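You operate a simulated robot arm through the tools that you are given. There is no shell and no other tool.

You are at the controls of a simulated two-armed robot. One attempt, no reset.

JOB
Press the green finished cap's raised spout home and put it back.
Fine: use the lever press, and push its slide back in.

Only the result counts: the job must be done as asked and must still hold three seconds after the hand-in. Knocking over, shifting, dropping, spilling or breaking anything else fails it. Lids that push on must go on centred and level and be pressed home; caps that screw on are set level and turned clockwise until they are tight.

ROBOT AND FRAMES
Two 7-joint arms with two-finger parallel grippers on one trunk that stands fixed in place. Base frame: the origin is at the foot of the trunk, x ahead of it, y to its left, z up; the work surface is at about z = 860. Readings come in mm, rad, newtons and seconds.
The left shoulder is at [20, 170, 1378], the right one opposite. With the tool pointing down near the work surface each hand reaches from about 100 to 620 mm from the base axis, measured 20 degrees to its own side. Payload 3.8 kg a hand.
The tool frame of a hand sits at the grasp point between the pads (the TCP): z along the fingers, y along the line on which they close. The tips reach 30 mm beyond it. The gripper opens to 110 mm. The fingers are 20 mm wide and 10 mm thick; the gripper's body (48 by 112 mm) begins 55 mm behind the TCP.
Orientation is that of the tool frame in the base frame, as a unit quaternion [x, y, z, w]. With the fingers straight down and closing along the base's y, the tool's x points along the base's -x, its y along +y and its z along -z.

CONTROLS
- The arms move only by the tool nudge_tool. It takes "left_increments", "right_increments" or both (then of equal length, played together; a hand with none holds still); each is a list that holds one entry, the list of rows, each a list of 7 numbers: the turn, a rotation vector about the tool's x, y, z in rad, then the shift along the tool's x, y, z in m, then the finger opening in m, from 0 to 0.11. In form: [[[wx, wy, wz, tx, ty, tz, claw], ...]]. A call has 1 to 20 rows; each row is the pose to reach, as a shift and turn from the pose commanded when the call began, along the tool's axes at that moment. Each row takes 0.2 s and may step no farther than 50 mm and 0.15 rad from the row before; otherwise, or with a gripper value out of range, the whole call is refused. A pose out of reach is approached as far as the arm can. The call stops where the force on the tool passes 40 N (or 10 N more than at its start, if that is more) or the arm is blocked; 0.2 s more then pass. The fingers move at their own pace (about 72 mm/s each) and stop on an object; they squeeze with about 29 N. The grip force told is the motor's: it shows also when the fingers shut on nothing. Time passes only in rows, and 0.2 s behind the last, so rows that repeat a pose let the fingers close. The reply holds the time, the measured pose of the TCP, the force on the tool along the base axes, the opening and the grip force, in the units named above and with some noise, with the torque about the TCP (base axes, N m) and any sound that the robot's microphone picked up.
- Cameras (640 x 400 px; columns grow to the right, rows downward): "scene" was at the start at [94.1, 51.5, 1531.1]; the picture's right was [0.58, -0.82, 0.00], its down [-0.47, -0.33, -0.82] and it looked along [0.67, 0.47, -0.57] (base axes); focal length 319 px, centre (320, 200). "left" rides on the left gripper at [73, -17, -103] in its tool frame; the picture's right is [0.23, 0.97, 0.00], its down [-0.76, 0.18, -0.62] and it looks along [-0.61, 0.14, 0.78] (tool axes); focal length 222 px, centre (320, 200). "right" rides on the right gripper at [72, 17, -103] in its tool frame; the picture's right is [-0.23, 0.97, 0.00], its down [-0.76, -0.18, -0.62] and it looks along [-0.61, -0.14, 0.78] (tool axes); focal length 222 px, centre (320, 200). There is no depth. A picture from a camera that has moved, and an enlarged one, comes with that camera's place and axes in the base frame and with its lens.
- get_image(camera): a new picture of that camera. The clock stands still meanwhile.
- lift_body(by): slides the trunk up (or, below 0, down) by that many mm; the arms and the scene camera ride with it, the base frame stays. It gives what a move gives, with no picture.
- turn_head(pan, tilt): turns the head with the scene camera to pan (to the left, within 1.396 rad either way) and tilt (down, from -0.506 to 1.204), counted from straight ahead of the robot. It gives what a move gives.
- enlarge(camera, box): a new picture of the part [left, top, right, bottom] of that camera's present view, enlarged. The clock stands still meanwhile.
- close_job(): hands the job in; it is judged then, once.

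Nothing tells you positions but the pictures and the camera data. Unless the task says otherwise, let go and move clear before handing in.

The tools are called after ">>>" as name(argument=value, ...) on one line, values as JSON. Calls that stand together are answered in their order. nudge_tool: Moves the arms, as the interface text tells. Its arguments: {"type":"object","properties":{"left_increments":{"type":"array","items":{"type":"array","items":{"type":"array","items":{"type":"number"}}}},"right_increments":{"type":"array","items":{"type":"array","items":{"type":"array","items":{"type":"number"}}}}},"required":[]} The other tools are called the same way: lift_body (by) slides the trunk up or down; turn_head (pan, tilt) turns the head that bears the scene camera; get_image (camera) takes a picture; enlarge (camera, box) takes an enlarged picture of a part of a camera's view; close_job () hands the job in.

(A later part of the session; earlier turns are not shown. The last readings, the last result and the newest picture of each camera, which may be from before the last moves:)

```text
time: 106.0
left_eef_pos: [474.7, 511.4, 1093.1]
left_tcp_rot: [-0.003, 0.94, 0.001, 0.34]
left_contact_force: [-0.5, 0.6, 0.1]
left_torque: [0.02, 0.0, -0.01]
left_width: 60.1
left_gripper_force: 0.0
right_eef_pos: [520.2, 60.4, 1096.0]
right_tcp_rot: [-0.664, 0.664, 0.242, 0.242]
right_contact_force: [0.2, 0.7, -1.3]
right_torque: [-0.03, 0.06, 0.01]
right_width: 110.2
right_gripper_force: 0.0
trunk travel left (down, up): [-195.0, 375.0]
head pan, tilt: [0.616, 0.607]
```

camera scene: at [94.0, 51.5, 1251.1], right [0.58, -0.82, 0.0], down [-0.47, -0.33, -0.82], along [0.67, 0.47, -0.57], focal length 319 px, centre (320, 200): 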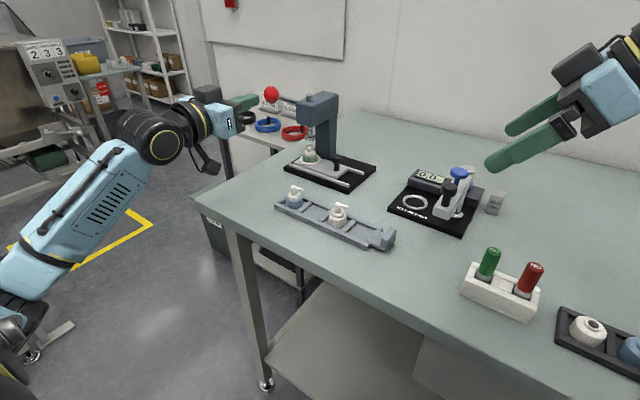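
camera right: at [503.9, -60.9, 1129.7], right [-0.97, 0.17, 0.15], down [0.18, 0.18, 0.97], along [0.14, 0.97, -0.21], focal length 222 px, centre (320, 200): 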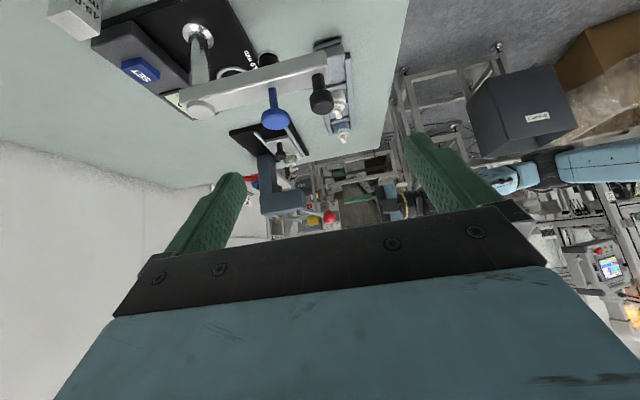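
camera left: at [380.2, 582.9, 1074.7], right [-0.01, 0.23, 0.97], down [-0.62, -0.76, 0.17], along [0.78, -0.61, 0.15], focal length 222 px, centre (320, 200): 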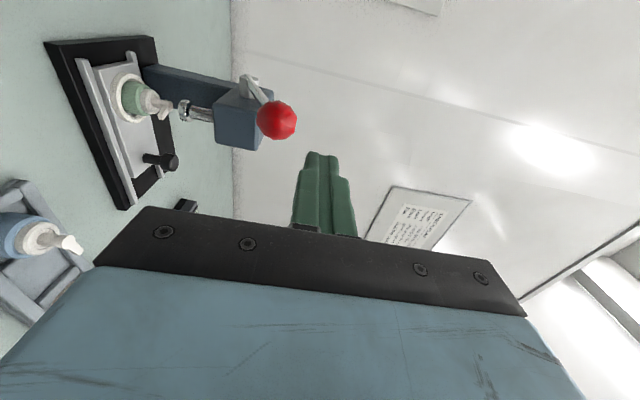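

>>> nudge_tool(left_increments=[[[0, 0, 0, -0.0012, -0.045, 0.0141, 0.06], [0, 0, 0, 0.0001, -0.085, 0.0391, 0.06], [0, 0, 0, -0.0029, -0.118, 0.0743, 0.06], [0, 0, 0, 0.0036, -0.121, 0.121, 0.06], [0, 0, 0, 0.014, -0.121, 0.1645, 0.06], [0, 0, 0, 0.0281, -0.121, 0.1906, 0.06], [0, 0, 0, 0.0281, -0.121, 0.1906, 0.06]]])

>>> get_image(camera="left")

```text
time: 107.6
left_eef_pos: [578.8, 419.5, 928.0]
left_tcp_rot: [0.004, 0.934, -0.016, 0.357]
left_contact_force: [-0.3, 0.3, 1.3]
left_torque: [-0.01, -0.03, 0.02]
left_width: 60.1
left_gripper_force: 0.1
left hand out of reach, approached as far as the arm can: row 2, 3, 4, 5, 6, 7
right_eef_pos: [520.8, 61.2, 1096.9]
right_tcp_rot: [-0.664, 0.665, 0.242, 0.242]
right_contact_force: [0.5, 0.1, 0.9]
right_torque: [0.03, -0.01, 0.01]
right_width: 110.1
right_gripper_force: 0.0
trunk travel left (down, up): [-195.0, 375.0]
head pan, tilt: [0.616, 0.607]
```

```text
taken
camera left: at [456.1, 406.5, 958.0], right [-0.15, 0.97, -0.18], down [0.16, 0.2, 0.97], along [0.98, 0.12, -0.18], focal length 222 px, centre (320, 200)
```

left: 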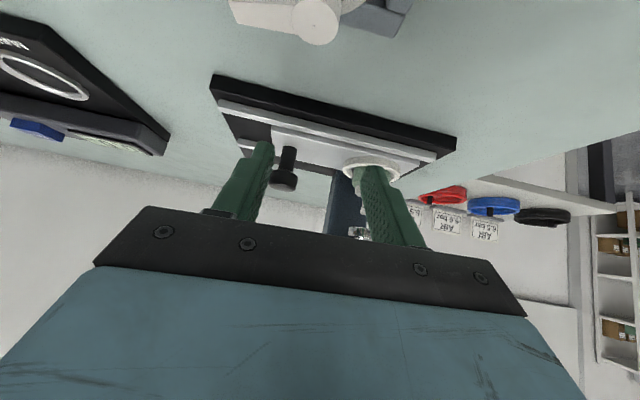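

>>> get_image(camera="scene")

```text
taken
camera scene: at [94.0, 51.5, 1251.1], right [0.58, -0.82, 0.0], down [-0.47, -0.33, -0.82], along [0.67, 0.47, -0.57], focal length 319 px, centre (320, 200)
```

scene: 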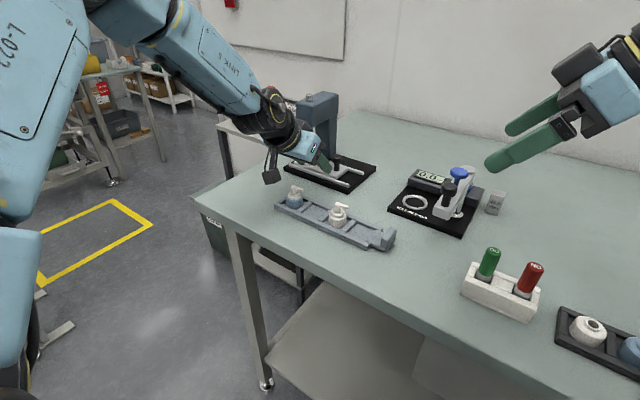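

The arm folded into a different posture and stopped short. I'll back up, return to vertical, and re-form the posture.

>>> nudge_tool(left_increments=[[[0, 0, 0, 0, 0, -0.04, 0.06], [0, 0, 0, 0, 0, -0.08, 0.06], [0, 0, 0, 0, 0, -0.12, 0.06], [0, 0.14, 0, 0, 0, -0.14, 0.06], [0, 0.28, 0, 0, 0, -0.14, 0.06], [0, 0.42, 0, 0, 0, -0.14, 0.06], [0, 0.56, 0, 0, 0, -0.14, 0.06], [0, 0.7, 0, 0, 0, -0.14, 0.06], [0, 0.7, 0, 0, 0, -0.14, 0.06]]])

>>> get_image(camera="scene")

```text
time: 109.6
left_eef_pos: [488.0, 466.3, 1035.5]
left_tcp_rot: [-0.001, 1.0, -0.003, -0.002]
left_contact_force: [0.4, 0.3, -0.5]
left_torque: [-0.03, -0.01, 0.0]
left_width: 60.1
left_gripper_force: 0.0
left hand out of reach, approached as far as the arm can: row 1, 2, 3, 4, 5, 6, 7, 8, 9
right_eef_pos: [522.1, 59.4, 1096.4]
right_tcp_rot: [-0.664, 0.665, 0.242, 0.243]
right_contact_force: [-0.3, -0.2, -0.4]
right_torque: [0.02, 0.0, -0.03]
right_width: 110.0
right_gripper_force: 0.0
trunk travel left (down, up): [-195.0, 375.0]
head pan, tilt: [0.616, 0.607]
```

```text
taken
camera scene: at [93.9, 51.4, 1251.1], right [0.58, -0.82, 0.0], down [-0.47, -0.33, -0.82], along [0.67, 0.47, -0.57], focal length 319 px, centre (320, 200)
```

scene: 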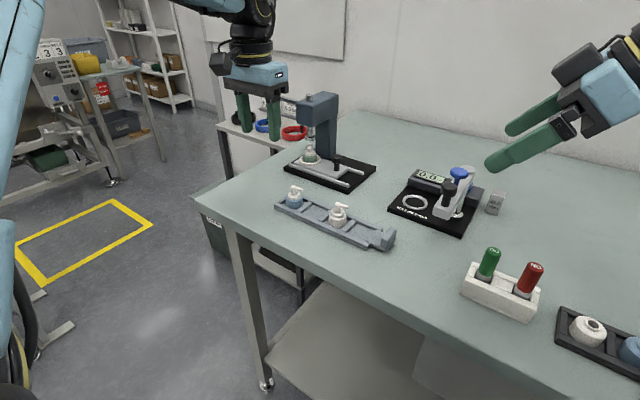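

>>> nudge_tool(left_increments=[[[0, 0, 0, 0.03, 0, -0.01, 0.06], [0, 0, 0, 0.06, 0, -0.02, 0.06], [0, 0, 0, 0.09, 0, -0.02, 0.06], [0, 0, 0, 0.11, 0, -0.02, 0.06], [0, 0, 0, 0.11, -0.03, -0.02, 0.06], [0, 0, 0, 0.11, -0.06, -0.02, 0.06], [0, 0, 0, 0.11, -0.09, -0.02, 0.06], [0, 0, 0, 0.11, -0.12, -0.02, 0.06], [0, 0, 0, 0.11, -0.12, -0.02, 0.06]]])

>>> get_image(camera="scene")

```text
time: 111.6
left_eef_pos: [377.4, 472.1, 1055.1]
left_tcp_rot: [0.0, 1.0, -0.002, -0.001]
left_contact_force: [0.7, 1.0, 0.3]
left_torque: [-0.04, -0.01, 0.03]
left_width: 60.1
left_gripper_force: 0.1
left hand out of reach, approached as far as the arm can: row 2, 3, 4, 5, 6, 7, 8, 9
right_eef_pos: [522.5, 60.3, 1097.6]
right_tcp_rot: [0.665, -0.665, -0.241, -0.242]
right_contact_force: [0.4, -0.6, 0.3]
right_torque: [0.01, -0.04, 0.01]
right_width: 110.0
right_gripper_force: 0.1
trunk travel left (down, up): [-195.0, 375.0]
head pan, tilt: [0.616, 0.607]
```

```text
taken
camera scene: at [94.1, 51.5, 1251.1], right [0.58, -0.82, 0.0], down [-0.47, -0.33, -0.82], along [0.67, 0.47, -0.57], focal length 319 px, centre (320, 200)
```

scene: 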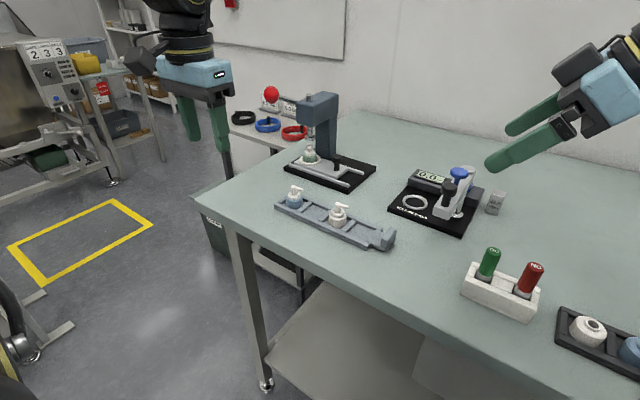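

>>> nudge_tool(left_increments=[[[0, 0, -0.14, 0, 0, 0, 0.06], [0, 0, -0.28, 0, 0, 0, 0.06], [0, 0, -0.42, 0, 0, 0, 0.06], [0, 0, -0.56, 0, 0, 0, 0.06], [0, 0, -0.7, 0, 0, 0, 0.06], [0, 0, -0.7, 0, -0.03, 0, 0.06], [0, 0, -0.7, 0, -0.06, 0, 0.06], [0, 0, -0.7, 0, -0.06, 0, 0.06]]])

```text
time: 113.4
left_eef_pos: [357.7, 634.5, 996.9]
left_tcp_rot: [-0.344, 0.939, -0.001, -0.001]
left_contact_force: [-0.4, 0.5, 0.0]
left_torque: [-0.01, -0.03, -0.01]
left_width: 59.9
left_gripper_force: 0.0
left hand out of reach, approached as far as the arm can: row 1, 2, 3, 4, 5, 6, 7, 8
right_eef_pos: [521.1, 60.6, 1097.5]
right_tcp_rot: [0.665, -0.664, -0.242, -0.241]
right_contact_force: [0.1, -0.6, -0.2]
right_torque: [0.01, -0.02, -0.01]
right_width: 110.2
right_gripper_force: 0.0
trunk travel left (down, up): [-195.0, 375.0]
head pan, tilt: [0.616, 0.607]
```

A wrist joint is at its limit in this direction. I'll unwind the other way.

>>> nudge_tool(left_increments=[[[0, 0, 0.14, 0.0178, -0.0274, -0.0116, 0.06], [0, 0, 0.28, 0.0356, -0.0548, -0.0232, 0.06], [0, 0, 0.42, 0.0533, -0.0822, -0.0348, 0.06], [0, 0, 0.56, 0.0711, -0.1096, -0.0464, 0.06], [0, 0, 0.7, 0.0889, -0.137, -0.058, 0.06], [0, 0, 0.84, 0.0889, -0.137, -0.058, 0.06], [0, 0, 0.98, 0.0889, -0.137, -0.058, 0.06], [0, 0, 1.12, 0.0889, -0.137, -0.058, 0.06], [0, 0, 1.26, 0.0889, -0.137, -0.058, 0.06], [0, 0, 1.4, 0.0889, -0.137, -0.058, 0.06], [0, 0, 1.4, 0.0889, -0.137, -0.058, 0.06]]])

>>> get_image(camera="scene")

>>> get_image(camera="right")

```text
time: 115.8
left_eef_pos: [383.4, 476.2, 1059.4]
left_tcp_rot: [0.341, 0.94, -0.002, 0.0]
left_contact_force: [0.9, 0.0, 0.6]
left_torque: [0.0, 0.0, 0.0]
left_width: 60.1
left_gripper_force: 0.0
left hand out of reach, approached as far as the arm can: row 1, 2, 3, 4
right_eef_pos: [520.9, 60.4, 1096.3]
right_tcp_rot: [-0.664, 0.665, 0.242, 0.243]
right_contact_force: [0.2, -0.7, -0.1]
right_torque: [-0.01, -0.04, 0.01]
right_width: 110.2
right_gripper_force: 0.1
trunk travel left (down, up): [-195.0, 375.0]
head pan, tilt: [0.616, 0.607]
```

```text
taken
camera scene: at [94.1, 51.5, 1251.1], right [0.58, -0.82, 0.0], down [-0.47, -0.33, -0.82], along [0.67, 0.47, -0.57], focal length 319 px, centre (320, 200)
```

scene: 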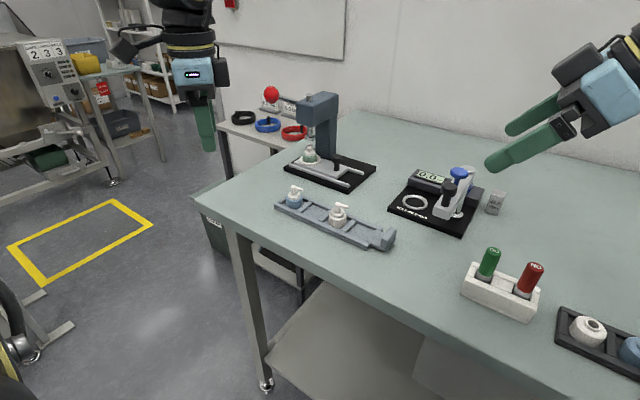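

```text
taken
camera right: at [503.9, -60.9, 1129.7], right [-0.97, 0.17, 0.15], down [0.18, 0.18, 0.97], along [0.14, 0.97, -0.21], focal length 222 px, centre (320, 200)
```

right: 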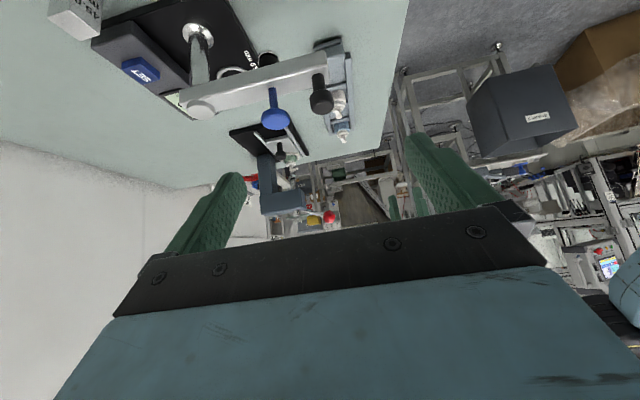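

In this posture a yaw turned the other way is free, and closing is symmetric. I'll turn the hand a full 180° so the camera is on the far/top side, which works just as well.

>>> nudge_tool(left_increments=[[[0, 0, 0.145, 0, 0, 0, 0.06], [0, 0, 0.29, 0, 0, 0, 0.06], [0, 0, 0.435, 0, 0, 0, 0.06], [0, 0, 0.58, 0, 0, 0, 0.06], [0, 0, 0.725, 0, 0, 0, 0.06], [0, 0, 0.87, 0, 0, 0, 0.06], [0, 0, 1.015, 0, 0, 0, 0.06], [0, 0, 1.16, 0, 0, 0, 0.06], [0, 0, 1.305, 0, 0, 0, 0.06], [0, 0, 1.45, 0, 0, 0, 0.06], [0, 0, 1.595, 0, 0, 0, 0.06], [0, 0, 1.74, 0, 0, 0, 0.06], [0, 0, 1.885, 0, 0, 0, 0.06], [0, 0, 2.03, 0, 0, 0, 0.06], [0, 0, 2.175, 0, 0, 0, 0.06], [0, 0, 2.32, 0, 0, 0, 0.06], [0, 0, 2.445, 0, 0, 0, 0.06], [0, 0, 2.445, 0, 0, 0, 0.06]]])

>>> get_image(camera="left")

```text
time: 119.6
left_eef_pos: [384.9, 475.7, 1059.6]
left_tcp_rot: [1.0, 0.0, -0.002, 0.0]
left_contact_force: [-0.2, 0.1, -0.8]
left_torque: [0.01, 0.0, -0.01]
left_width: 60.3
left_gripper_force: 0.1
right_eef_pos: [522.2, 60.6, 1095.9]
right_tcp_rot: [-0.664, 0.665, 0.241, 0.242]
right_contact_force: [0.2, 0.2, 0.1]
right_torque: [0.0, 0.01, 0.02]
right_width: 109.9
right_gripper_force: 0.0
trunk travel left (down, up): [-195.0, 375.0]
head pan, tilt: [0.616, 0.607]
```

```text
taken
camera left: at [457.8, 494.1, 1162.4], right [0.23, -0.97, 0.0], down [-0.76, -0.18, 0.63], along [-0.61, -0.14, -0.78], focal length 222 px, centre (320, 200)
```

left: 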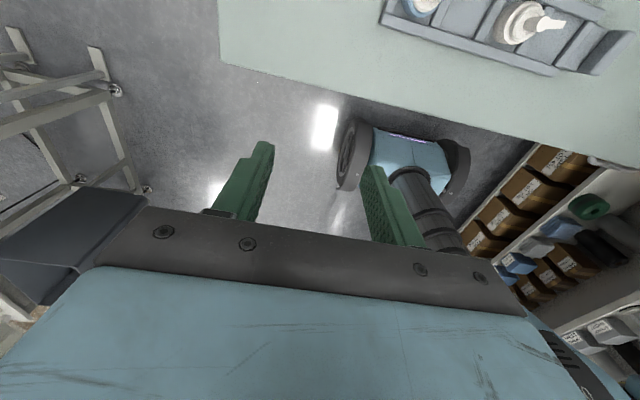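

>>> nudge_tool(left_increments=[[[0, 0, 0, 0.024, 0.022, 0, 0.06], [0, 0, 0, 0.048, 0.044, 0.01, 0.06], [0, 0, 0, 0.072, 0.066, 0.03, 0.06], [0, 0, 0, 0.095, 0.088, 0.05, 0.06], [0, 0.14, 0, 0.095, 0.088, 0.05, 0.06], [0, 0.28, 0, 0.095, 0.088, 0.05, 0.06], [0, 0.42, 0, 0.095, 0.088, 0.05, 0.06], [0, 0.56, 0, 0.095, 0.088, 0.05, 0.06], [0, 0.698, 0, 0.095, 0.088, 0.05, 0.06], [0, 0.698, 0, 0.095, 0.088, 0.05, 0.06]]])

>>> get_image(camera="left")

>>> get_image(camera="scene")

```text
time: 121.8
left_eef_pos: [479.2, 388.9, 1009.0]
left_tcp_rot: [0.94, 0.001, 0.341, 0.001]
left_contact_force: [-0.7, -0.6, 0.1]
left_torque: [0.0, 0.03, 0.02]
left_width: 60.0
left_gripper_force: 0.0
right_eef_pos: [521.1, 61.0, 1096.7]
right_tcp_rot: [-0.664, 0.664, 0.242, 0.241]
right_contact_force: [0.0, 0.5, 0.6]
right_torque: [-0.04, 0.02, -0.02]
right_width: 109.9
right_gripper_force: 0.1
trunk travel left (down, up): [-195.0, 375.0]
head pan, tilt: [0.616, 0.607]
```

```text
taken
camera left: at [469.2, 406.8, 1134.9], right [0.17, -0.97, 0.15], down [-0.98, -0.18, -0.01], along [0.04, -0.14, -0.99], focal length 222 px, centre (320, 200)
```

left: 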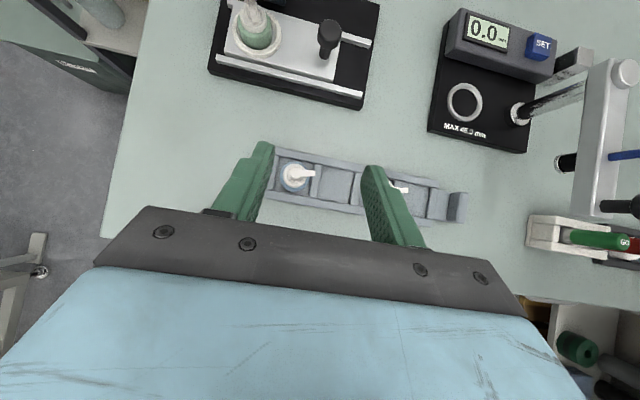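

```text
taken
camera scene: at [94.1, 51.5, 1251.1], right [0.58, -0.82, 0.0], down [-0.47, -0.33, -0.82], along [0.67, 0.47, -0.57], focal length 319 px, centre (320, 200)
```

scene: 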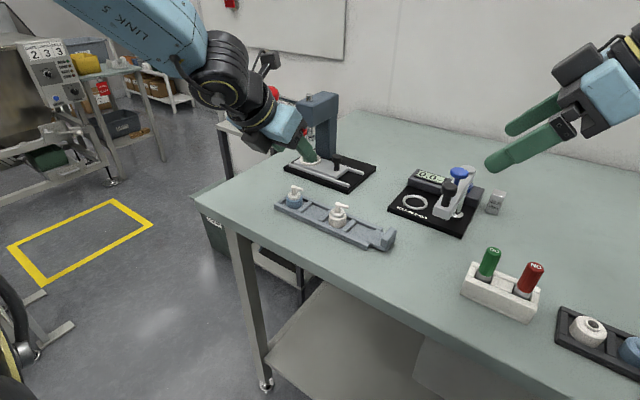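

The leaning pose now gives a clear top-down view. The knob is at about (646, 395). I'll advance with open fingers to straddle it.

>>> nudge_tool(left_increments=[[[0, 0, 0, 0.023, 0, 0.0193, 0.06], [0, 0, 0, 0.0369, 0, 0.0571, 0.06], [0, 0, 0, 0.0406, 0, 0.0994, 0.06], [0, 0, 0, 0.0367, 0, 0.1352, 0.06], [0, 0, 0, 0.0532, 0, 0.1543, 0.06], [0, 0, 0, 0.0693, 0, 0.1678, 0.06], [0, 0, 0, 0.0693, 0, 0.1678, 0.06]]])

>>> get_image(camera="left")

>>> enlarge(camera="scene", box=[250, 80, 390, 200])

```text
time: 123.4
left_eef_pos: [641.7, 388.6, 924.2]
left_tcp_rot: [0.94, 0.001, 0.34, 0.0]
left_contact_force: [-0.1, -0.7, 1.0]
left_torque: [0.01, -0.01, -0.02]
left_width: 60.1
left_gripper_force: 0.0
right_eef_pos: [521.3, 59.9, 1097.1]
right_tcp_rot: [-0.664, 0.665, 0.241, 0.242]
right_contact_force: [1.1, -0.9, -0.4]
right_torque: [0.01, 0.0, 0.0]
right_width: 109.8
right_gripper_force: 0.0
trunk travel left (down, up): [-195.0, 375.0]
head pan, tilt: [0.616, 0.607]
```

```text
taken
camera left: at [630.5, 407.2, 1051.0], right [0.18, -0.97, 0.15], down [-0.98, -0.18, -0.01], along [0.03, -0.14, -0.99], focal length 222 px, centre (320, 200)
```

left: 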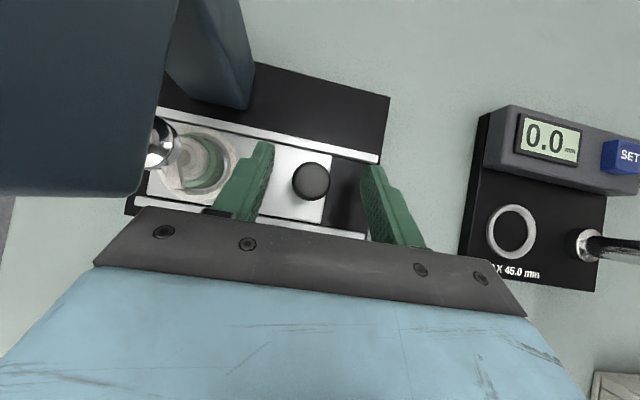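

```text
3.33 times, centred on (320, 140) of scene
camera zoom: at [94.0, 51.5, 1251.1], right [0.58, -0.82, 0.0], down [-0.47, -0.33, -0.82], along [0.67, 0.47, -0.57], focal length 1063 px, centre (320, 400)
```

zoom: 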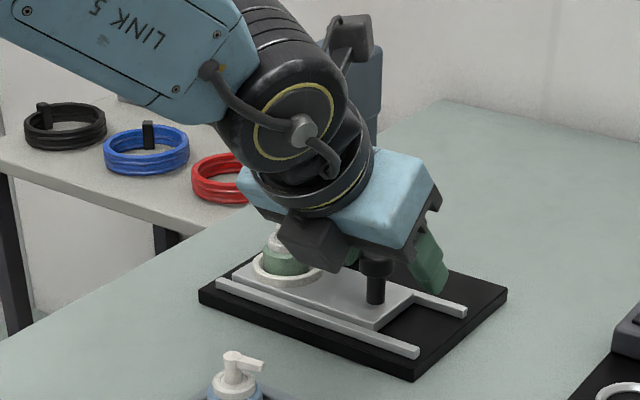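

The knob is between the fingers. I'll drag the slide out slowly.

>>> nudge_tool(left_increments=[[[0, 0, 0, 0, 0.005, 0, 0.06], [0, 0, 0, 0, 0.009, 0, 0.06], [0, 0, 0, 0, 0.013, 0, 0.06], [0, 0, 0, 0, 0.018, 0, 0.06], [0, 0, 0, 0, 0.023, 0, 0.06], [0, 0, 0, 0, 0.028, 0, 0.06], [0, 0, 0, 0, 0.033, 0, 0.06], [0, 0, 0, 0, 0.038, 0, 0.06], [0, 0, 0, 0, 0.043, 0, 0.06], [0, 0, 0, 0, 0.048, 0, 0.06], [0, 0, 0, 0, 0.053, 0, 0.06], [0, 0, 0, 0, 0.058, 0, 0.06], [0, 0, 0, 0, 0.063, 0, 0.06], [0, 0, 0, 0, 0.068, 0, 0.06], [0, 0, 0, 0, 0.073, 0, 0.06], [0, 0, 0, 0, 0.077, 0, 0.06], [0, 0, 0, 0, 0.081, 0, 0.06], [0, 0, 0, 0, 0.084, 0, 0.06], [0, 0, 0, 0, 0.086, 0, 0.06], [0, 0, 0, 0, 0.087, 0, 0.06]]])

>>> get_image(camera="left")

>>> enlarge(camera="scene", box=[250, 80, 390, 200])

```text
time: 127.6
left_eef_pos: [640.3, 301.5, 924.4]
left_tcp_rot: [0.94, 0.0, 0.341, 0.001]
left_contact_force: [0.3, -0.1, 0.6]
left_torque: [-0.01, 0.0, 0.01]
left_width: 60.4
left_gripper_force: 0.1
right_eef_pos: [520.7, 59.8, 1097.1]
right_tcp_rot: [0.665, -0.664, -0.242, -0.242]
right_contact_force: [-0.3, -0.7, 1.8]
right_torque: [0.01, 0.0, 0.0]
right_width: 110.2
right_gripper_force: 0.0
trunk travel left (down, up): [-195.0, 375.0]
head pan, tilt: [0.616, 0.607]
```

```text
taken
camera left: at [630.4, 319.2, 1050.3], right [0.18, -0.97, 0.15], down [-0.98, -0.18, -0.01], along [0.03, -0.14, -0.99], focal length 222 px, centre (320, 200)
```

left: 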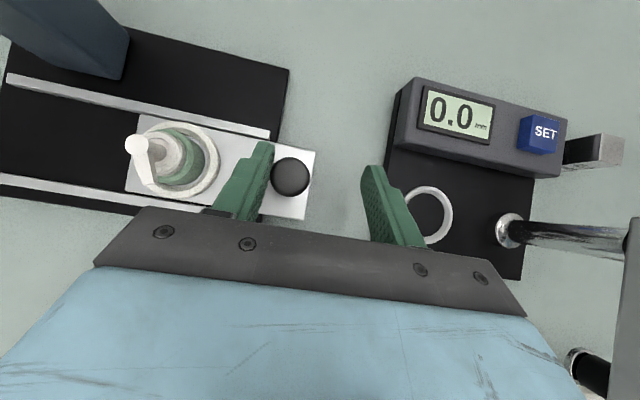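

```text
3.33 times, centred on (320, 140) of scene
camera zoom: at [94.1, 51.5, 1251.1], right [0.58, -0.82, 0.0], down [-0.47, -0.33, -0.82], along [0.67, 0.47, -0.57], focal length 1063 px, centre (320, 400)
```

zoom: 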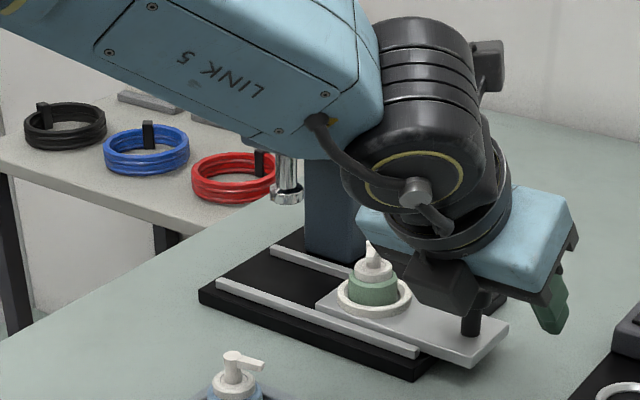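

>>> nudge_tool(left_increments=[[[0, 0, 0, 0, 0.003, 0, 0.06], [0, 0, 0, 0, 0.006, 0, 0.06], [0, 0, 0, 0, 0.009, 0, 0.06], [0, 0, 0, 0, 0.01, 0, 0.06], [0, 0, 0, 0, 0.003, -0.002, 0.06], [0, 0, 0, 0, -0.002, -0.03, 0.06], [0, 0, 0, 0, -0.002, -0.07, 0.06], [0, 0, 0, 0, -0.002, -0.1, 0.06], [0, 0, 0, 0, -0.002, -0.1, 0.06]]])

>>> get_image(camera="left")

>>> enlarge(camera="scene", box=[300, 120, 390, 200])

```text
time: 129.6
left_eef_pos: [572.5, 303.4, 1002.7]
left_tcp_rot: [0.94, 0.001, 0.34, 0.001]
left_contact_force: [-0.1, 0.3, 0.5]
left_torque: [0.02, 0.0, 0.05]
left_width: 59.9
left_gripper_force: 0.0
right_eef_pos: [521.4, 60.1, 1096.2]
right_tcp_rot: [-0.664, 0.665, 0.241, 0.242]
right_contact_force: [0.5, -0.3, -0.6]
right_torque: [-0.03, 0.01, 0.02]
right_width: 110.2
right_gripper_force: 0.1
trunk travel left (down, up): [-195.0, 375.0]
head pan, tilt: [0.616, 0.607]
```

```text
taken
camera left: at [564.3, 321.5, 1127.7], right [0.18, -0.97, 0.15], down [-0.98, -0.18, -0.01], along [0.03, -0.14, -0.99], focal length 222 px, centre (320, 200)
```

left: 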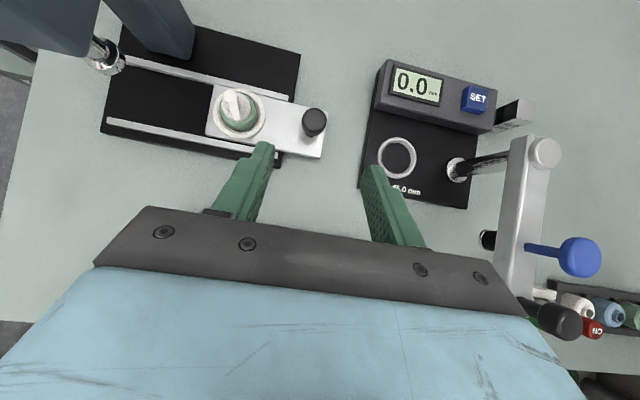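

```text
5.00 times, centred on (345, 160) of scene
camera zoom: at [94.2, 51.6, 1251.0], right [0.58, -0.82, 0.0], down [-0.47, -0.33, -0.82], along [0.67, 0.47, -0.57], focal length 1594 px, centre (195, 400)
```

zoom: 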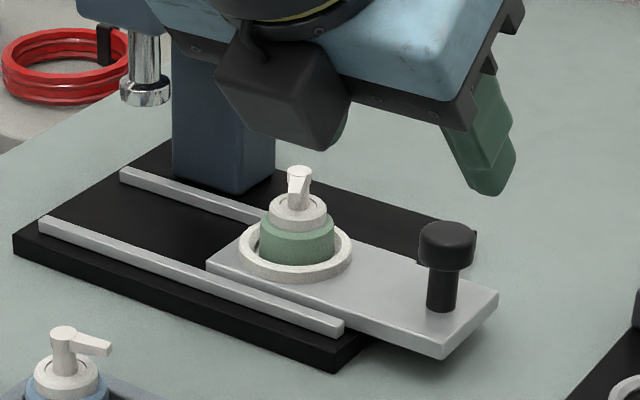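

The slide is back at the same spot as when I loaded it. I'll move to the pre-grasp pose behind the cap, yawed 15° as before.

>>> nudge_tool(left_increments=[[[0.056, 0, -0.067, 0.002, -0.022, 0.001, 0.05], [0.112, 0, -0.134, 0.003, -0.044, 0.002, 0.05], [0.1685, 0, -0.2007, 0.004, -0.0669, 0.003, 0.05], [0.1685, 0, -0.2007, -0.0069, -0.0669, 0.0264, 0.05], [0.1685, 0, -0.2007, -0.0069, -0.0669, 0.0264, 0.05]]])

>>> get_image(camera="left")

>>> enlarge(camera="right", box=[250, 110, 330, 174])

```text
time: 130.8
left_eef_pos: [586.7, 371.2, 976.6]
left_tcp_rot: [0.932, 0.124, 0.337, -0.046]
left_contact_force: [0.1, 0.2, 0.4]
left_torque: [0.01, 0.0, -0.01]
left_width: 50.3
left_gripper_force: 0.0
right_eef_pos: [521.4, 60.6, 1096.8]
right_tcp_rot: [-0.664, 0.665, 0.242, 0.242]
right_contact_force: [0.4, -0.6, 0.7]
right_torque: [0.0, 0.0, 0.02]
right_width: 110.1
right_gripper_force: 0.0
trunk travel left (down, up): [-195.0, 375.0]
head pan, tilt: [0.616, 0.607]
```

```text
taken
camera left: at [572.5, 385.1, 1103.9], right [0.42, -0.89, 0.15], down [-0.9, -0.43, -0.01], along [0.07, -0.13, -0.99], focal length 222 px, centre (320, 200)
```

left: 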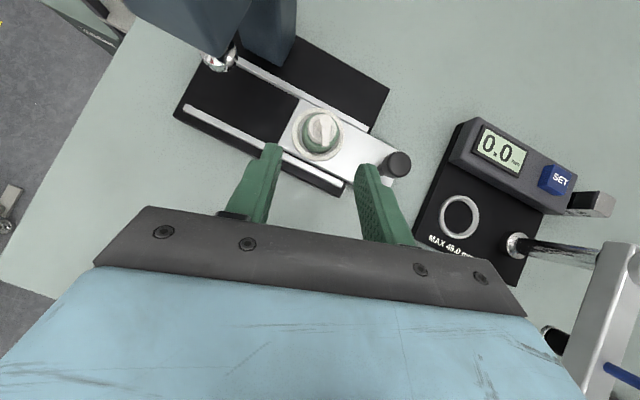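

```text
6.25 times, centred on (290, 142) of right
camera zoom: at [503.7, -61.0, 1129.8], right [-0.97, 0.17, 0.15], down [0.18, 0.18, 0.97], along [0.14, 0.97, -0.21], focal length 1388 px, centre (508, 562)
```

zoom: 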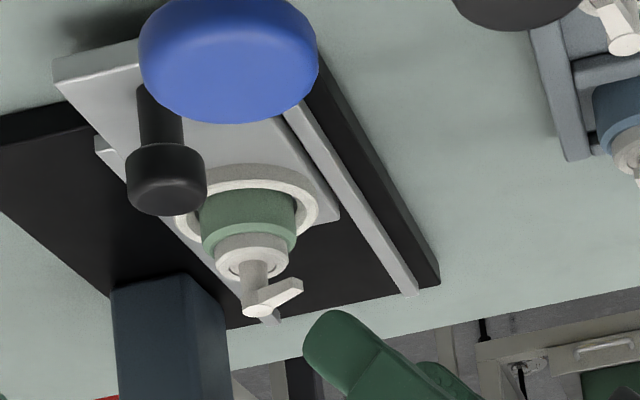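

The ring is pixel-for-pixel where it was. I'll advance along the finger axis and grip the cap.

>>> nudge_tool(left_increments=[[[0, 0, 0, 0, 0, 0.02, 0.05], [0, 0, 0, 0, 0, 0.04, 0.05], [0, 0, 0, -0.0003, 0, 0.058, 0.05], [0, 0, 0, -0.0006, 0, 0.0715, 0.05], [0, 0, 0, -0.0006, 0, 0.0715, 0.05]]])

>>> enlarge(camera="left", box=[240, 80, 400, 200])

>>> enlarge(camera="right", box=[264, 130, 314, 170])

```text
time: 132.0
left_eef_pos: [632.2, 382.0, 921.6]
left_tcp_rot: [0.932, 0.124, 0.337, -0.044]
left_contact_force: [0.0, 1.2, -1.6]
left_torque: [-0.02, 0.01, 0.05]
left_width: 50.2
left_gripper_force: 0.1
right_eef_pos: [521.3, 59.8, 1096.2]
right_tcp_rot: [-0.664, 0.665, 0.242, 0.242]
right_contact_force: [0.0, -0.1, -0.6]
right_torque: [0.01, -0.02, 0.01]
right_width: 110.2
right_gripper_force: 0.1
trunk travel left (down, up): [-195.0, 375.0]
head pan, tilt: [0.616, 0.607]
```

```text
3.33 times, centred on (320, 140) of left
camera zoom: at [618.6, 397.1, 1047.8], right [0.42, -0.89, 0.15], down [-0.9, -0.43, -0.01], along [0.07, -0.13, -0.99], focal length 740 px, centre (320, 400)
```

zoom: 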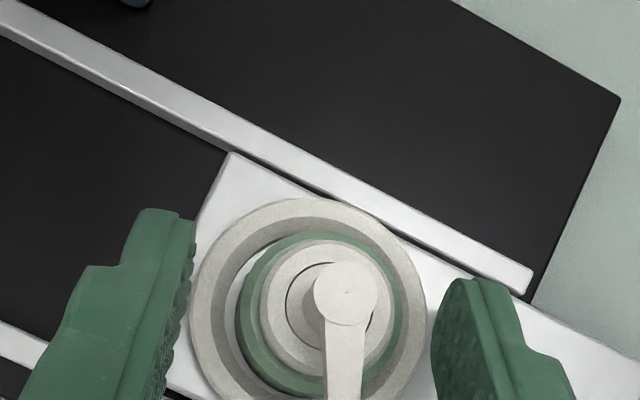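

```text
10.00 times, centred on (289, 150) of right
camera zoom: at [503.8, -61.0, 1129.7], right [-0.97, 0.17, 0.15], down [0.18, 0.18, 0.97], along [0.14, 0.97, -0.21], focal length 2221 px, centre (630, 700)
```

zoom: 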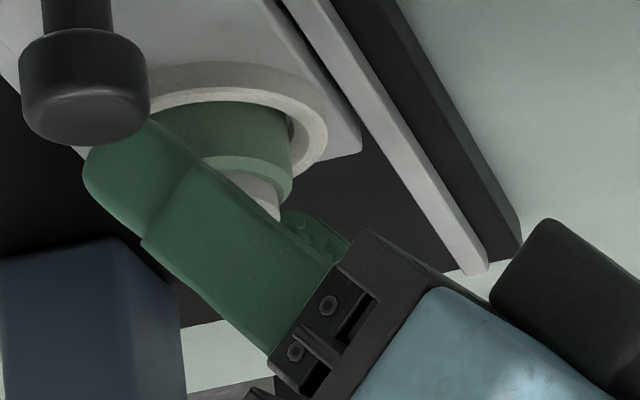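

>>> nudge_tool(left_increments=[[[0, 0, 0, 0, 0, 0, 0.04], [0, 0, 0, 0, 0, 0, 0.03], [0, 0, 0, 0, 0, 0, 0.01], [0, 0, 0, 0, 0, 0, 0.01], [0, 0, 0, 0, 0, 0, 0.01]]])

>>> enlarge(camera="left", box=[240, 80, 400, 200])

>>> enlarge(camera="right", box=[264, 130, 314, 170])

```text
time: 133.2
left_eef_pos: [632.8, 382.8, 921.7]
left_tcp_rot: [0.932, 0.124, 0.338, -0.045]
left_contact_force: [0.4, -0.3, -0.1]
left_torque: [0.02, 0.02, 0.0]
left_width: 31.7
left_gripper_force: 9.8
right_eef_pos: [521.6, 61.7, 1096.9]
right_tcp_rot: [-0.664, 0.665, 0.242, 0.242]
right_contact_force: [0.4, 0.5, -0.2]
right_torque: [-0.01, -0.05, 0.03]
right_width: 110.0
right_gripper_force: 0.1
trunk travel left (down, up): [-195.0, 375.0]
head pan, tilt: [0.616, 0.607]
```

```text
3.33 times, centred on (320, 140) of left
camera zoom: at [618.5, 397.1, 1047.8], right [0.42, -0.89, 0.14], down [-0.9, -0.43, -0.01], along [0.07, -0.13, -0.99], focal length 740 px, centre (320, 400)
```

zoom: 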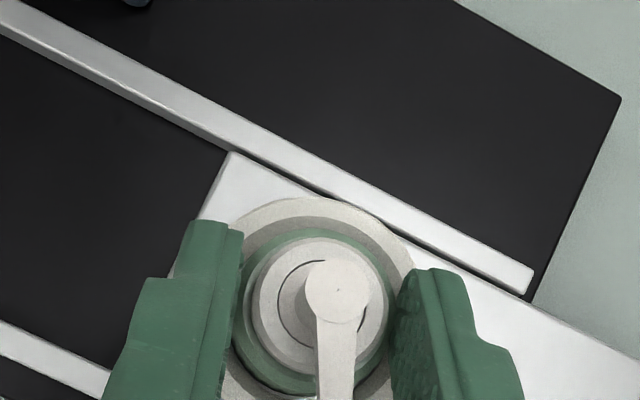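

```text
10.00 times, centred on (289, 150) of right
camera zoom: at [503.9, -60.9, 1129.7], right [-0.97, 0.17, 0.15], down [0.18, 0.18, 0.97], along [0.14, 0.97, -0.21], focal length 2221 px, centre (630, 700)
```

zoom: 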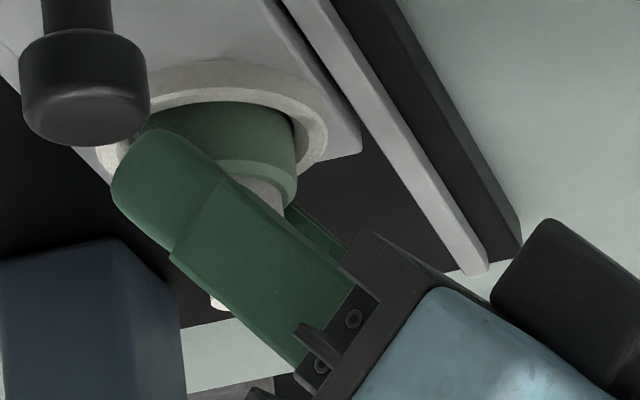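

Gripped. I'll lift straight up out of the ring.

>>> nudge_tool(left_increments=[[[0, 0, 0, 0.0032, 0, -0.0038, 0.01], [0, 0, 0, 0.0064, 0, -0.0077, 0.01], [0, 0, 0, 0.0129, 0, -0.0153, 0.01], [0, 0, 0, 0.0225, 0, -0.0268, 0.01], [0, 0, 0, 0.0322, 0, -0.0383, 0.01], [0, 0, 0, 0.0322, 0, -0.0383, 0.01]]])

>>> enlarge(camera="right", box=[250, 120, 330, 184])

>>> enlarge(camera="scene", box=[290, 110, 390, 200])

```text
time: 134.6
left_eef_pos: [632.5, 381.4, 971.1]
left_tcp_rot: [0.932, 0.124, 0.337, -0.045]
left_contact_force: [0.0, 0.2, 0.6]
left_torque: [-0.01, 0.01, 0.0]
left_width: 31.4
left_gripper_force: 9.5
right_eef_pos: [520.3, 60.2, 1096.5]
right_tcp_rot: [-0.664, 0.665, 0.242, 0.242]
right_contact_force: [-0.1, -0.4, 0.1]
right_torque: [0.0, 0.01, 0.0]
right_width: 110.0
right_gripper_force: 0.2
trunk travel left (down, up): [-195.0, 375.0]
head pan, tilt: [0.616, 0.607]
```

```text
6.25 times, centred on (290, 152) of right
camera zoom: at [503.9, -60.8, 1129.6], right [-0.97, 0.17, 0.15], down [0.18, 0.18, 0.97], along [0.14, 0.97, -0.21], focal length 1388 px, centre (508, 500)
```

zoom: 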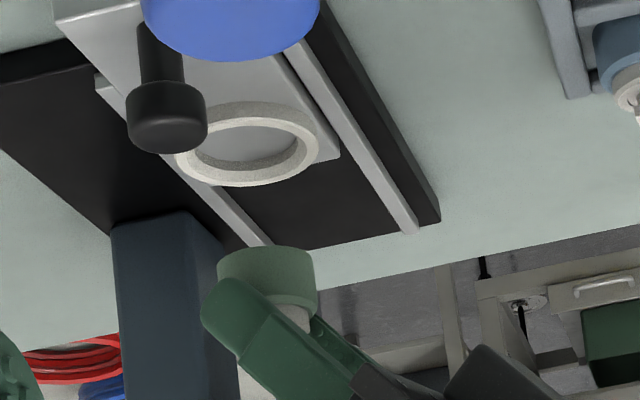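

```text
4.44 times, centred on (340, 155) of scene
camera zoom: at [94.1, 51.6, 1251.1], right [0.58, -0.82, 0.0], down [-0.47, -0.33, -0.82], along [0.67, 0.47, -0.57], focal length 1417 px, centre (231, 400)
```

zoom: 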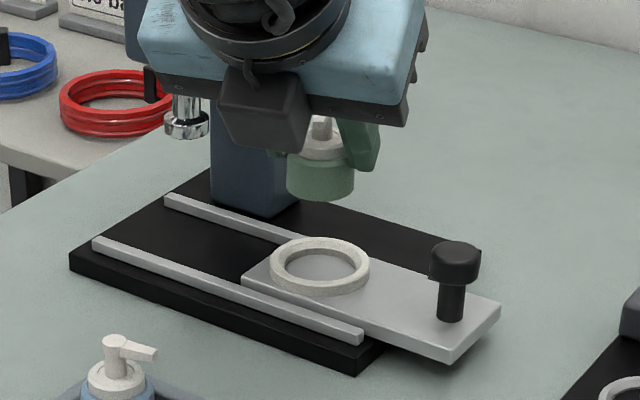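

The cap is level in the grip. I'll carry it to the staging spot on the table.

>>> nudge_tool(left_increments=[[[-0.028, 0, 0.0335, -0.0282, 0.0042, -0.0236, 0.01], [-0.056, 0, 0.067, -0.0563, 0.0084, -0.0473, 0.01], [-0.084, 0, 0.1, -0.0845, 0.0126, -0.0709, 0.01], [-0.112, 0, 0.134, -0.1126, 0.0168, -0.0945, 0.01], [-0.14, 0, 0.167, -0.1408, 0.021, -0.1182, 0.01], [-0.1685, 0, 0.2007, -0.1689, 0.0252, -0.1418, 0.01], [-0.1685, 0, 0.2007, -0.1689, 0.0252, -0.1418, 0.01]]])

>>> get_image(camera="scene")

>>> get_image(camera="left")

```text
time: 136.2
left_eef_pos: [422.6, 300.2, 973.5]
left_tcp_rot: [0.94, 0.001, 0.34, -0.001]
left_contact_force: [-0.3, -0.1, -0.3]
left_torque: [0.02, -0.02, -0.03]
left_width: 31.6
left_gripper_force: 10.0
right_eef_pos: [521.2, 60.8, 1096.9]
right_tcp_rot: [0.665, -0.664, -0.242, -0.241]
right_contact_force: [-0.8, -0.3, -0.1]
right_torque: [-0.02, 0.0, -0.03]
right_width: 110.0
right_gripper_force: 0.1
trunk travel left (down, up): [-195.0, 375.0]
head pan, tilt: [0.616, 0.607]
```

```text
taken
camera scene: at [94.1, 51.5, 1251.1], right [0.58, -0.82, 0.0], down [-0.47, -0.33, -0.82], along [0.67, 0.47, -0.57], focal length 319 px, centre (320, 200)
```

scene: 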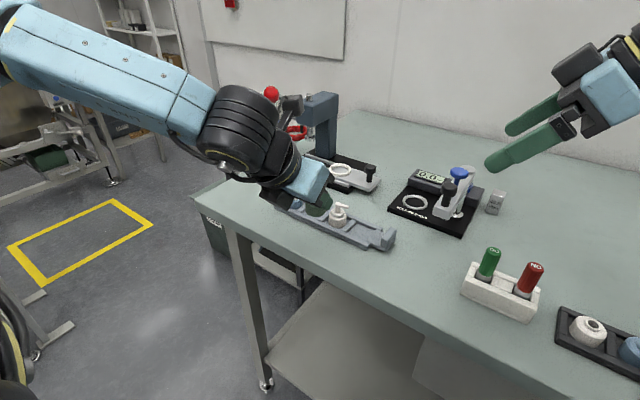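

```text
taken
camera left: at [412.3, 319.0, 1098.5], right [0.18, -0.97, 0.15], down [-0.98, -0.18, -0.01], along [0.03, -0.14, -0.99], focal length 222 px, centre (320, 200)
```

left: 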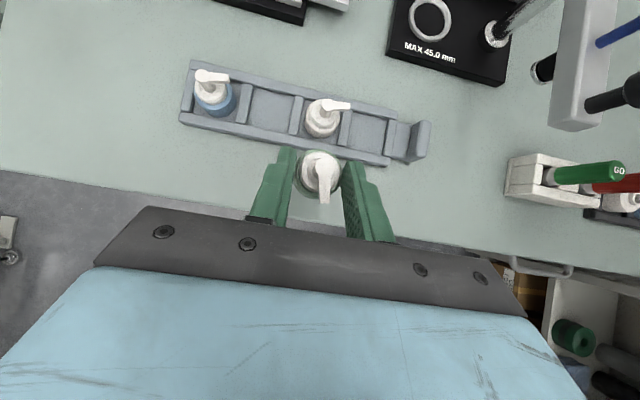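

>>> nudge_tool(left_increments=[[[0, 0, 0, -0.0129, 0, 0.0153, 0.01], [0, 0, 0, -0.0257, 0, 0.0306, 0.01], [0, 0, 0, -0.0354, 0, 0.0421, 0.01], [0, 0, 0, -0.0418, 0, 0.0498, 0.01], [0, 0, 0, -0.0444, 0, 0.0529, 0.01], [0, 0, 0, -0.0444, 0, 0.0529, 0.01]]])

>>> enlarge(camera="scene", box=[260, 170, 380, 260])

```text
time: 137.6
left_eef_pos: [424.6, 301.3, 902.7]
left_tcp_rot: [0.94, 0.001, 0.34, 0.0]
left_contact_force: [0.6, 0.4, -0.4]
left_torque: [-0.04, -0.02, 0.0]
left_width: 31.3
left_gripper_force: 10.0
right_eef_pos: [520.8, 59.5, 1096.8]
right_tcp_rot: [0.665, -0.664, -0.241, -0.242]
right_contact_force: [0.2, 0.2, 1.1]
right_torque: [-0.05, 0.02, 0.0]
right_width: 109.9
right_gripper_force: 0.0
trunk travel left (down, up): [-195.0, 375.0]
head pan, tilt: [0.616, 0.607]
```

```text
4.44 times, centred on (320, 215) of scene
camera zoom: at [94.1, 51.5, 1251.1], right [0.58, -0.82, 0.0], down [-0.47, -0.33, -0.82], along [0.67, 0.47, -0.57], focal length 1417 px, centre (320, 133)
```

zoom: 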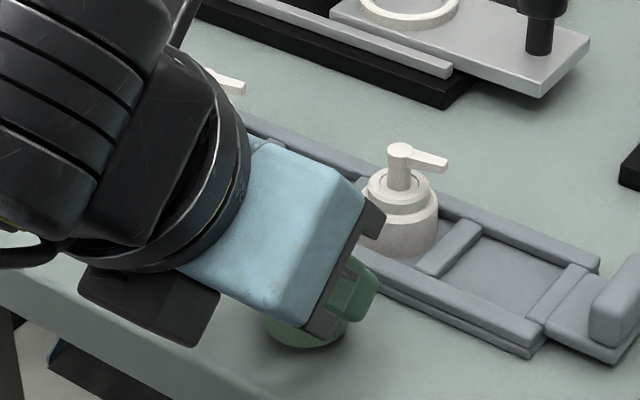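

Nearly on the table. I'll make fine steps until I feel contact.

>>> nudge_tool(left_increments=[[[0, 0, 0, -0.0006, 0, 0.0008, 0.01], [0, 0, 0, -0.0013, 0, 0.0015, 0.01], [0, 0, 0, -0.0013, 0, 0.0015, 0.01]]])

```text
time: 138.4
left_eef_pos: [425.8, 300.2, 901.5]
left_tcp_rot: [0.94, 0.001, 0.34, -0.001]
left_contact_force: [-0.2, 0.4, -1.2]
left_torque: [0.05, 0.01, 0.01]
left_width: 31.4
left_gripper_force: 9.8
right_eef_pos: [521.1, 59.7, 1096.4]
right_tcp_rot: [-0.664, 0.665, 0.241, 0.242]
right_contact_force: [-0.6, 0.5, -0.8]
right_torque: [0.0, 0.01, 0.03]
right_width: 110.1
right_gripper_force: 0.0
trunk travel left (down, up): [-195.0, 375.0]
head pan, tilt: [0.616, 0.607]
```

>>> nudge_tool(left_increments=[[[0, 0, 0, -0.0006, 0, 0.0008, 0.01], [0, 0, 0, -0.0013, 0, 0.0015, 0.01], [0, 0, 0, -0.0013, 0, 0.0015, 0.01]]])

```text
time: 139.2
left_eef_pos: [424.3, 300.8, 899.2]
left_tcp_rot: [0.94, 0.001, 0.34, 0.0]
left_contact_force: [-0.4, -0.5, 0.5]
left_torque: [-0.01, -0.02, -0.02]
left_width: 31.7
left_gripper_force: 10.1
right_eef_pos: [521.6, 60.8, 1097.5]
right_tcp_rot: [-0.664, 0.665, 0.242, 0.242]
right_contact_force: [0.1, 0.3, 0.1]
right_torque: [0.0, -0.03, -0.04]
right_width: 109.8
right_gripper_force: 0.0
trunk travel left (down, up): [-195.0, 375.0]
head pan, tilt: [0.616, 0.607]
```

>>> nudge_tool(left_increments=[[[0, 0, 0, -0.0006, 0, 0.0008, 0.01], [0, 0, 0, -0.001, 0, 0.0011, 0.01], [0, 0, 0, -0.001, 0, 0.0011, 0.01]]])

>>> enlarge(camera="scene", box=[300, 200, 350, 250])

```text
time: 140.0
left_eef_pos: [425.1, 299.4, 898.4]
left_tcp_rot: [0.94, 0.001, 0.342, -0.001]
left_contact_force: [1.4, 0.9, 7.7]
left_torque: [0.07, -0.12, 0.02]
left_width: 31.6
left_gripper_force: 9.8
right_eef_pos: [521.4, 60.3, 1096.3]
right_tcp_rot: [-0.664, 0.665, 0.242, 0.242]
right_contact_force: [-0.3, -0.4, -0.8]
right_torque: [-0.02, -0.02, 0.0]
right_width: 110.1
right_gripper_force: 0.1
trunk travel left (down, up): [-195.0, 375.0]
head pan, tilt: [0.616, 0.607]
```

```text
8.00 times, centred on (325, 225) of scene
camera zoom: at [93.7, 51.2, 1251.2], right [0.58, -0.82, 0.0], down [-0.47, -0.33, -0.82], along [0.67, 0.47, -0.57], focal length 2551 px, centre (280, 0)
```

zoom: 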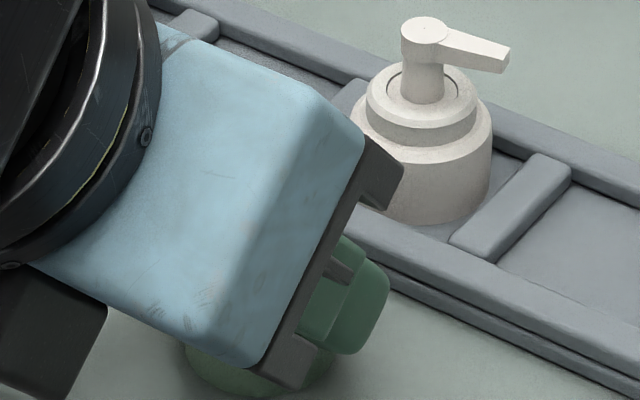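

The cap is on the table. I'll release it and back out.

>>> nudge_tool(left_increments=[[[0, 0, 0, 0.0004, 0, -0.0005, 0.02], [0, 0, 0, 0.0004, 0, -0.0005, 0.035], [0, 0, 0, 0.0004, 0, -0.0005, 0.05], [0, 0, 0, 0.0004, 0, -0.0005, 0.05], [0, 0, 0, 0.0004, 0, -0.02, 0.05], [0, 0, 0, 0.0004, 0, -0.045, 0.05], [0, 0, 0, 0.02, 0, -0.07, 0.05], [0, 0, 0, 0.05, 0, -0.08, 0.05], [0, 0, 0, 0.05, 0, -0.08, 0.05]]])

>>> get_image(camera="left")

>>> enlarge(camera="scene", box=[260, 170, 380, 260])

```text
time: 142.0
left_eef_pos: [414.3, 299.3, 990.3]
left_tcp_rot: [0.94, 0.0, 0.34, 0.001]
left_contact_force: [0.2, 0.3, 0.3]
left_torque: [0.0, -0.02, 0.0]
left_width: 50.2
left_gripper_force: 0.1
right_eef_pos: [522.5, 59.4, 1097.1]
right_tcp_rot: [0.665, -0.665, -0.242, -0.241]
right_contact_force: [-0.2, -0.2, 0.1]
right_torque: [0.01, -0.01, -0.02]
right_width: 110.0
right_gripper_force: 0.1
trunk travel left (down, up): [-195.0, 375.0]
head pan, tilt: [0.616, 0.607]
```

```text
taken
camera left: at [403.2, 318.5, 1116.1], right [0.18, -0.97, 0.15], down [-0.98, -0.18, -0.01], along [0.03, -0.14, -0.99], focal length 222 px, centre (320, 200)
```

left: 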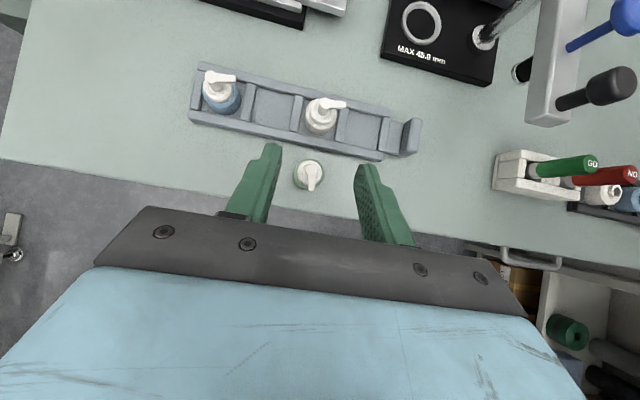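

```text
4.44 times, centred on (320, 215) of scene
camera zoom: at [94.1, 51.6, 1251.0], right [0.58, -0.82, 0.0], down [-0.47, -0.33, -0.82], along [0.67, 0.47, -0.57], focal length 1417 px, centre (320, 133)
```

zoom: 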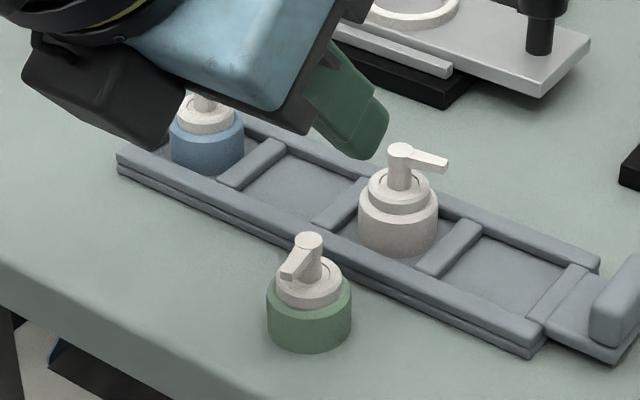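

The spout clearly matches its neighbours now. I'll straighten to vertical and turn the closing axis for the tray grasp.

>>> nudge_tool(left_increments=[[[0, -0.14, 0, 0.003, 0, 0.004, 0.06], [0, -0.28, 0, 0.006, 0, 0.008, 0.06], [0, -0.42, 0, 0.009, 0, 0.012, 0.06], [0, -0.56, 0, 0.012, -0.0007, 0.016, 0.06], [0, -0.693, 0, 0.0144, -0.0007, 0.0186, 0.06], [0, -0.693, 0, 0.0144, -0.0007, 0.0186, 0.06]]])

>>> nudge_tool(left_increments=[[[0, 0, -0.13, 0, 0, 0, 0.06], [0, 0, -0.26, 0, 0, 0, 0.06], [0, 0, -0.384, 0, 0, 0, 0.06], [0, 0, -0.384, 0, 0, 0, 0.06]]])

>>> get_image(camera="left")

```text
time: 143.4
left_eef_pos: [434.3, 301.5, 987.1]
left_tcp_rot: [1.0, 0.001, 0.0, 0.001]
left_contact_force: [-0.1, -0.8, 0.7]
left_torque: [-0.01, 0.0, -0.04]
left_width: 60.1
left_gripper_force: 0.1
right_eef_pos: [521.5, 59.3, 1096.6]
right_tcp_rot: [0.665, -0.664, -0.242, -0.242]
right_contact_force: [-0.7, 0.0, 0.0]
right_torque: [0.03, -0.02, -0.02]
right_width: 109.9
right_gripper_force: 0.0
trunk travel left (down, up): [-195.0, 375.0]
head pan, tilt: [0.616, 0.607]
```

```text
time: 144.4
left_eef_pos: [436.0, 301.3, 984.6]
left_tcp_rot: [0.981, 0.193, 0.001, 0.001]
left_contact_force: [0.8, 1.4, -0.1]
left_torque: [0.01, -0.03, -0.01]
left_width: 60.0
left_gripper_force: 0.1
right_eef_pos: [520.7, 61.2, 1096.4]
right_tcp_rot: [0.665, -0.664, -0.242, -0.241]
right_contact_force: [0.2, 0.5, -0.1]
right_torque: [0.02, 0.0, -0.01]
right_width: 110.0
right_gripper_force: 0.1
trunk travel left (down, up): [-195.0, 375.0]
head pan, tilt: [0.616, 0.607]
```

```text
taken
camera left: at [496.2, 345.2, 1089.2], right [0.58, -0.82, 0.0], down [-0.64, -0.45, 0.62], along [-0.51, -0.36, -0.78], focal length 222 px, centre (320, 200)
```

left: 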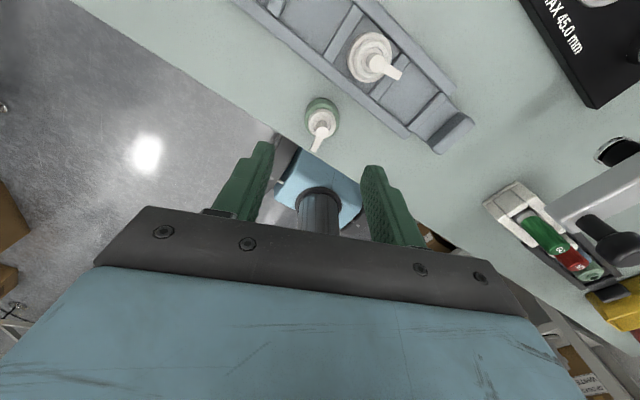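

>>> enlarge(camera="left", box=[270, 75, 370, 165])

```text
4.44 times, centred on (320, 120) of left
camera zoom: at [496.2, 345.2, 1089.2], right [0.58, -0.82, 0.0], down [-0.64, -0.45, 0.62], along [-0.51, -0.36, -0.78], focal length 987 px, centre (320, 556)
```

zoom: 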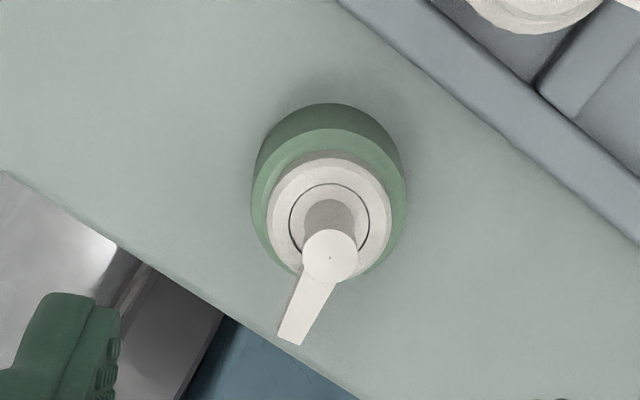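

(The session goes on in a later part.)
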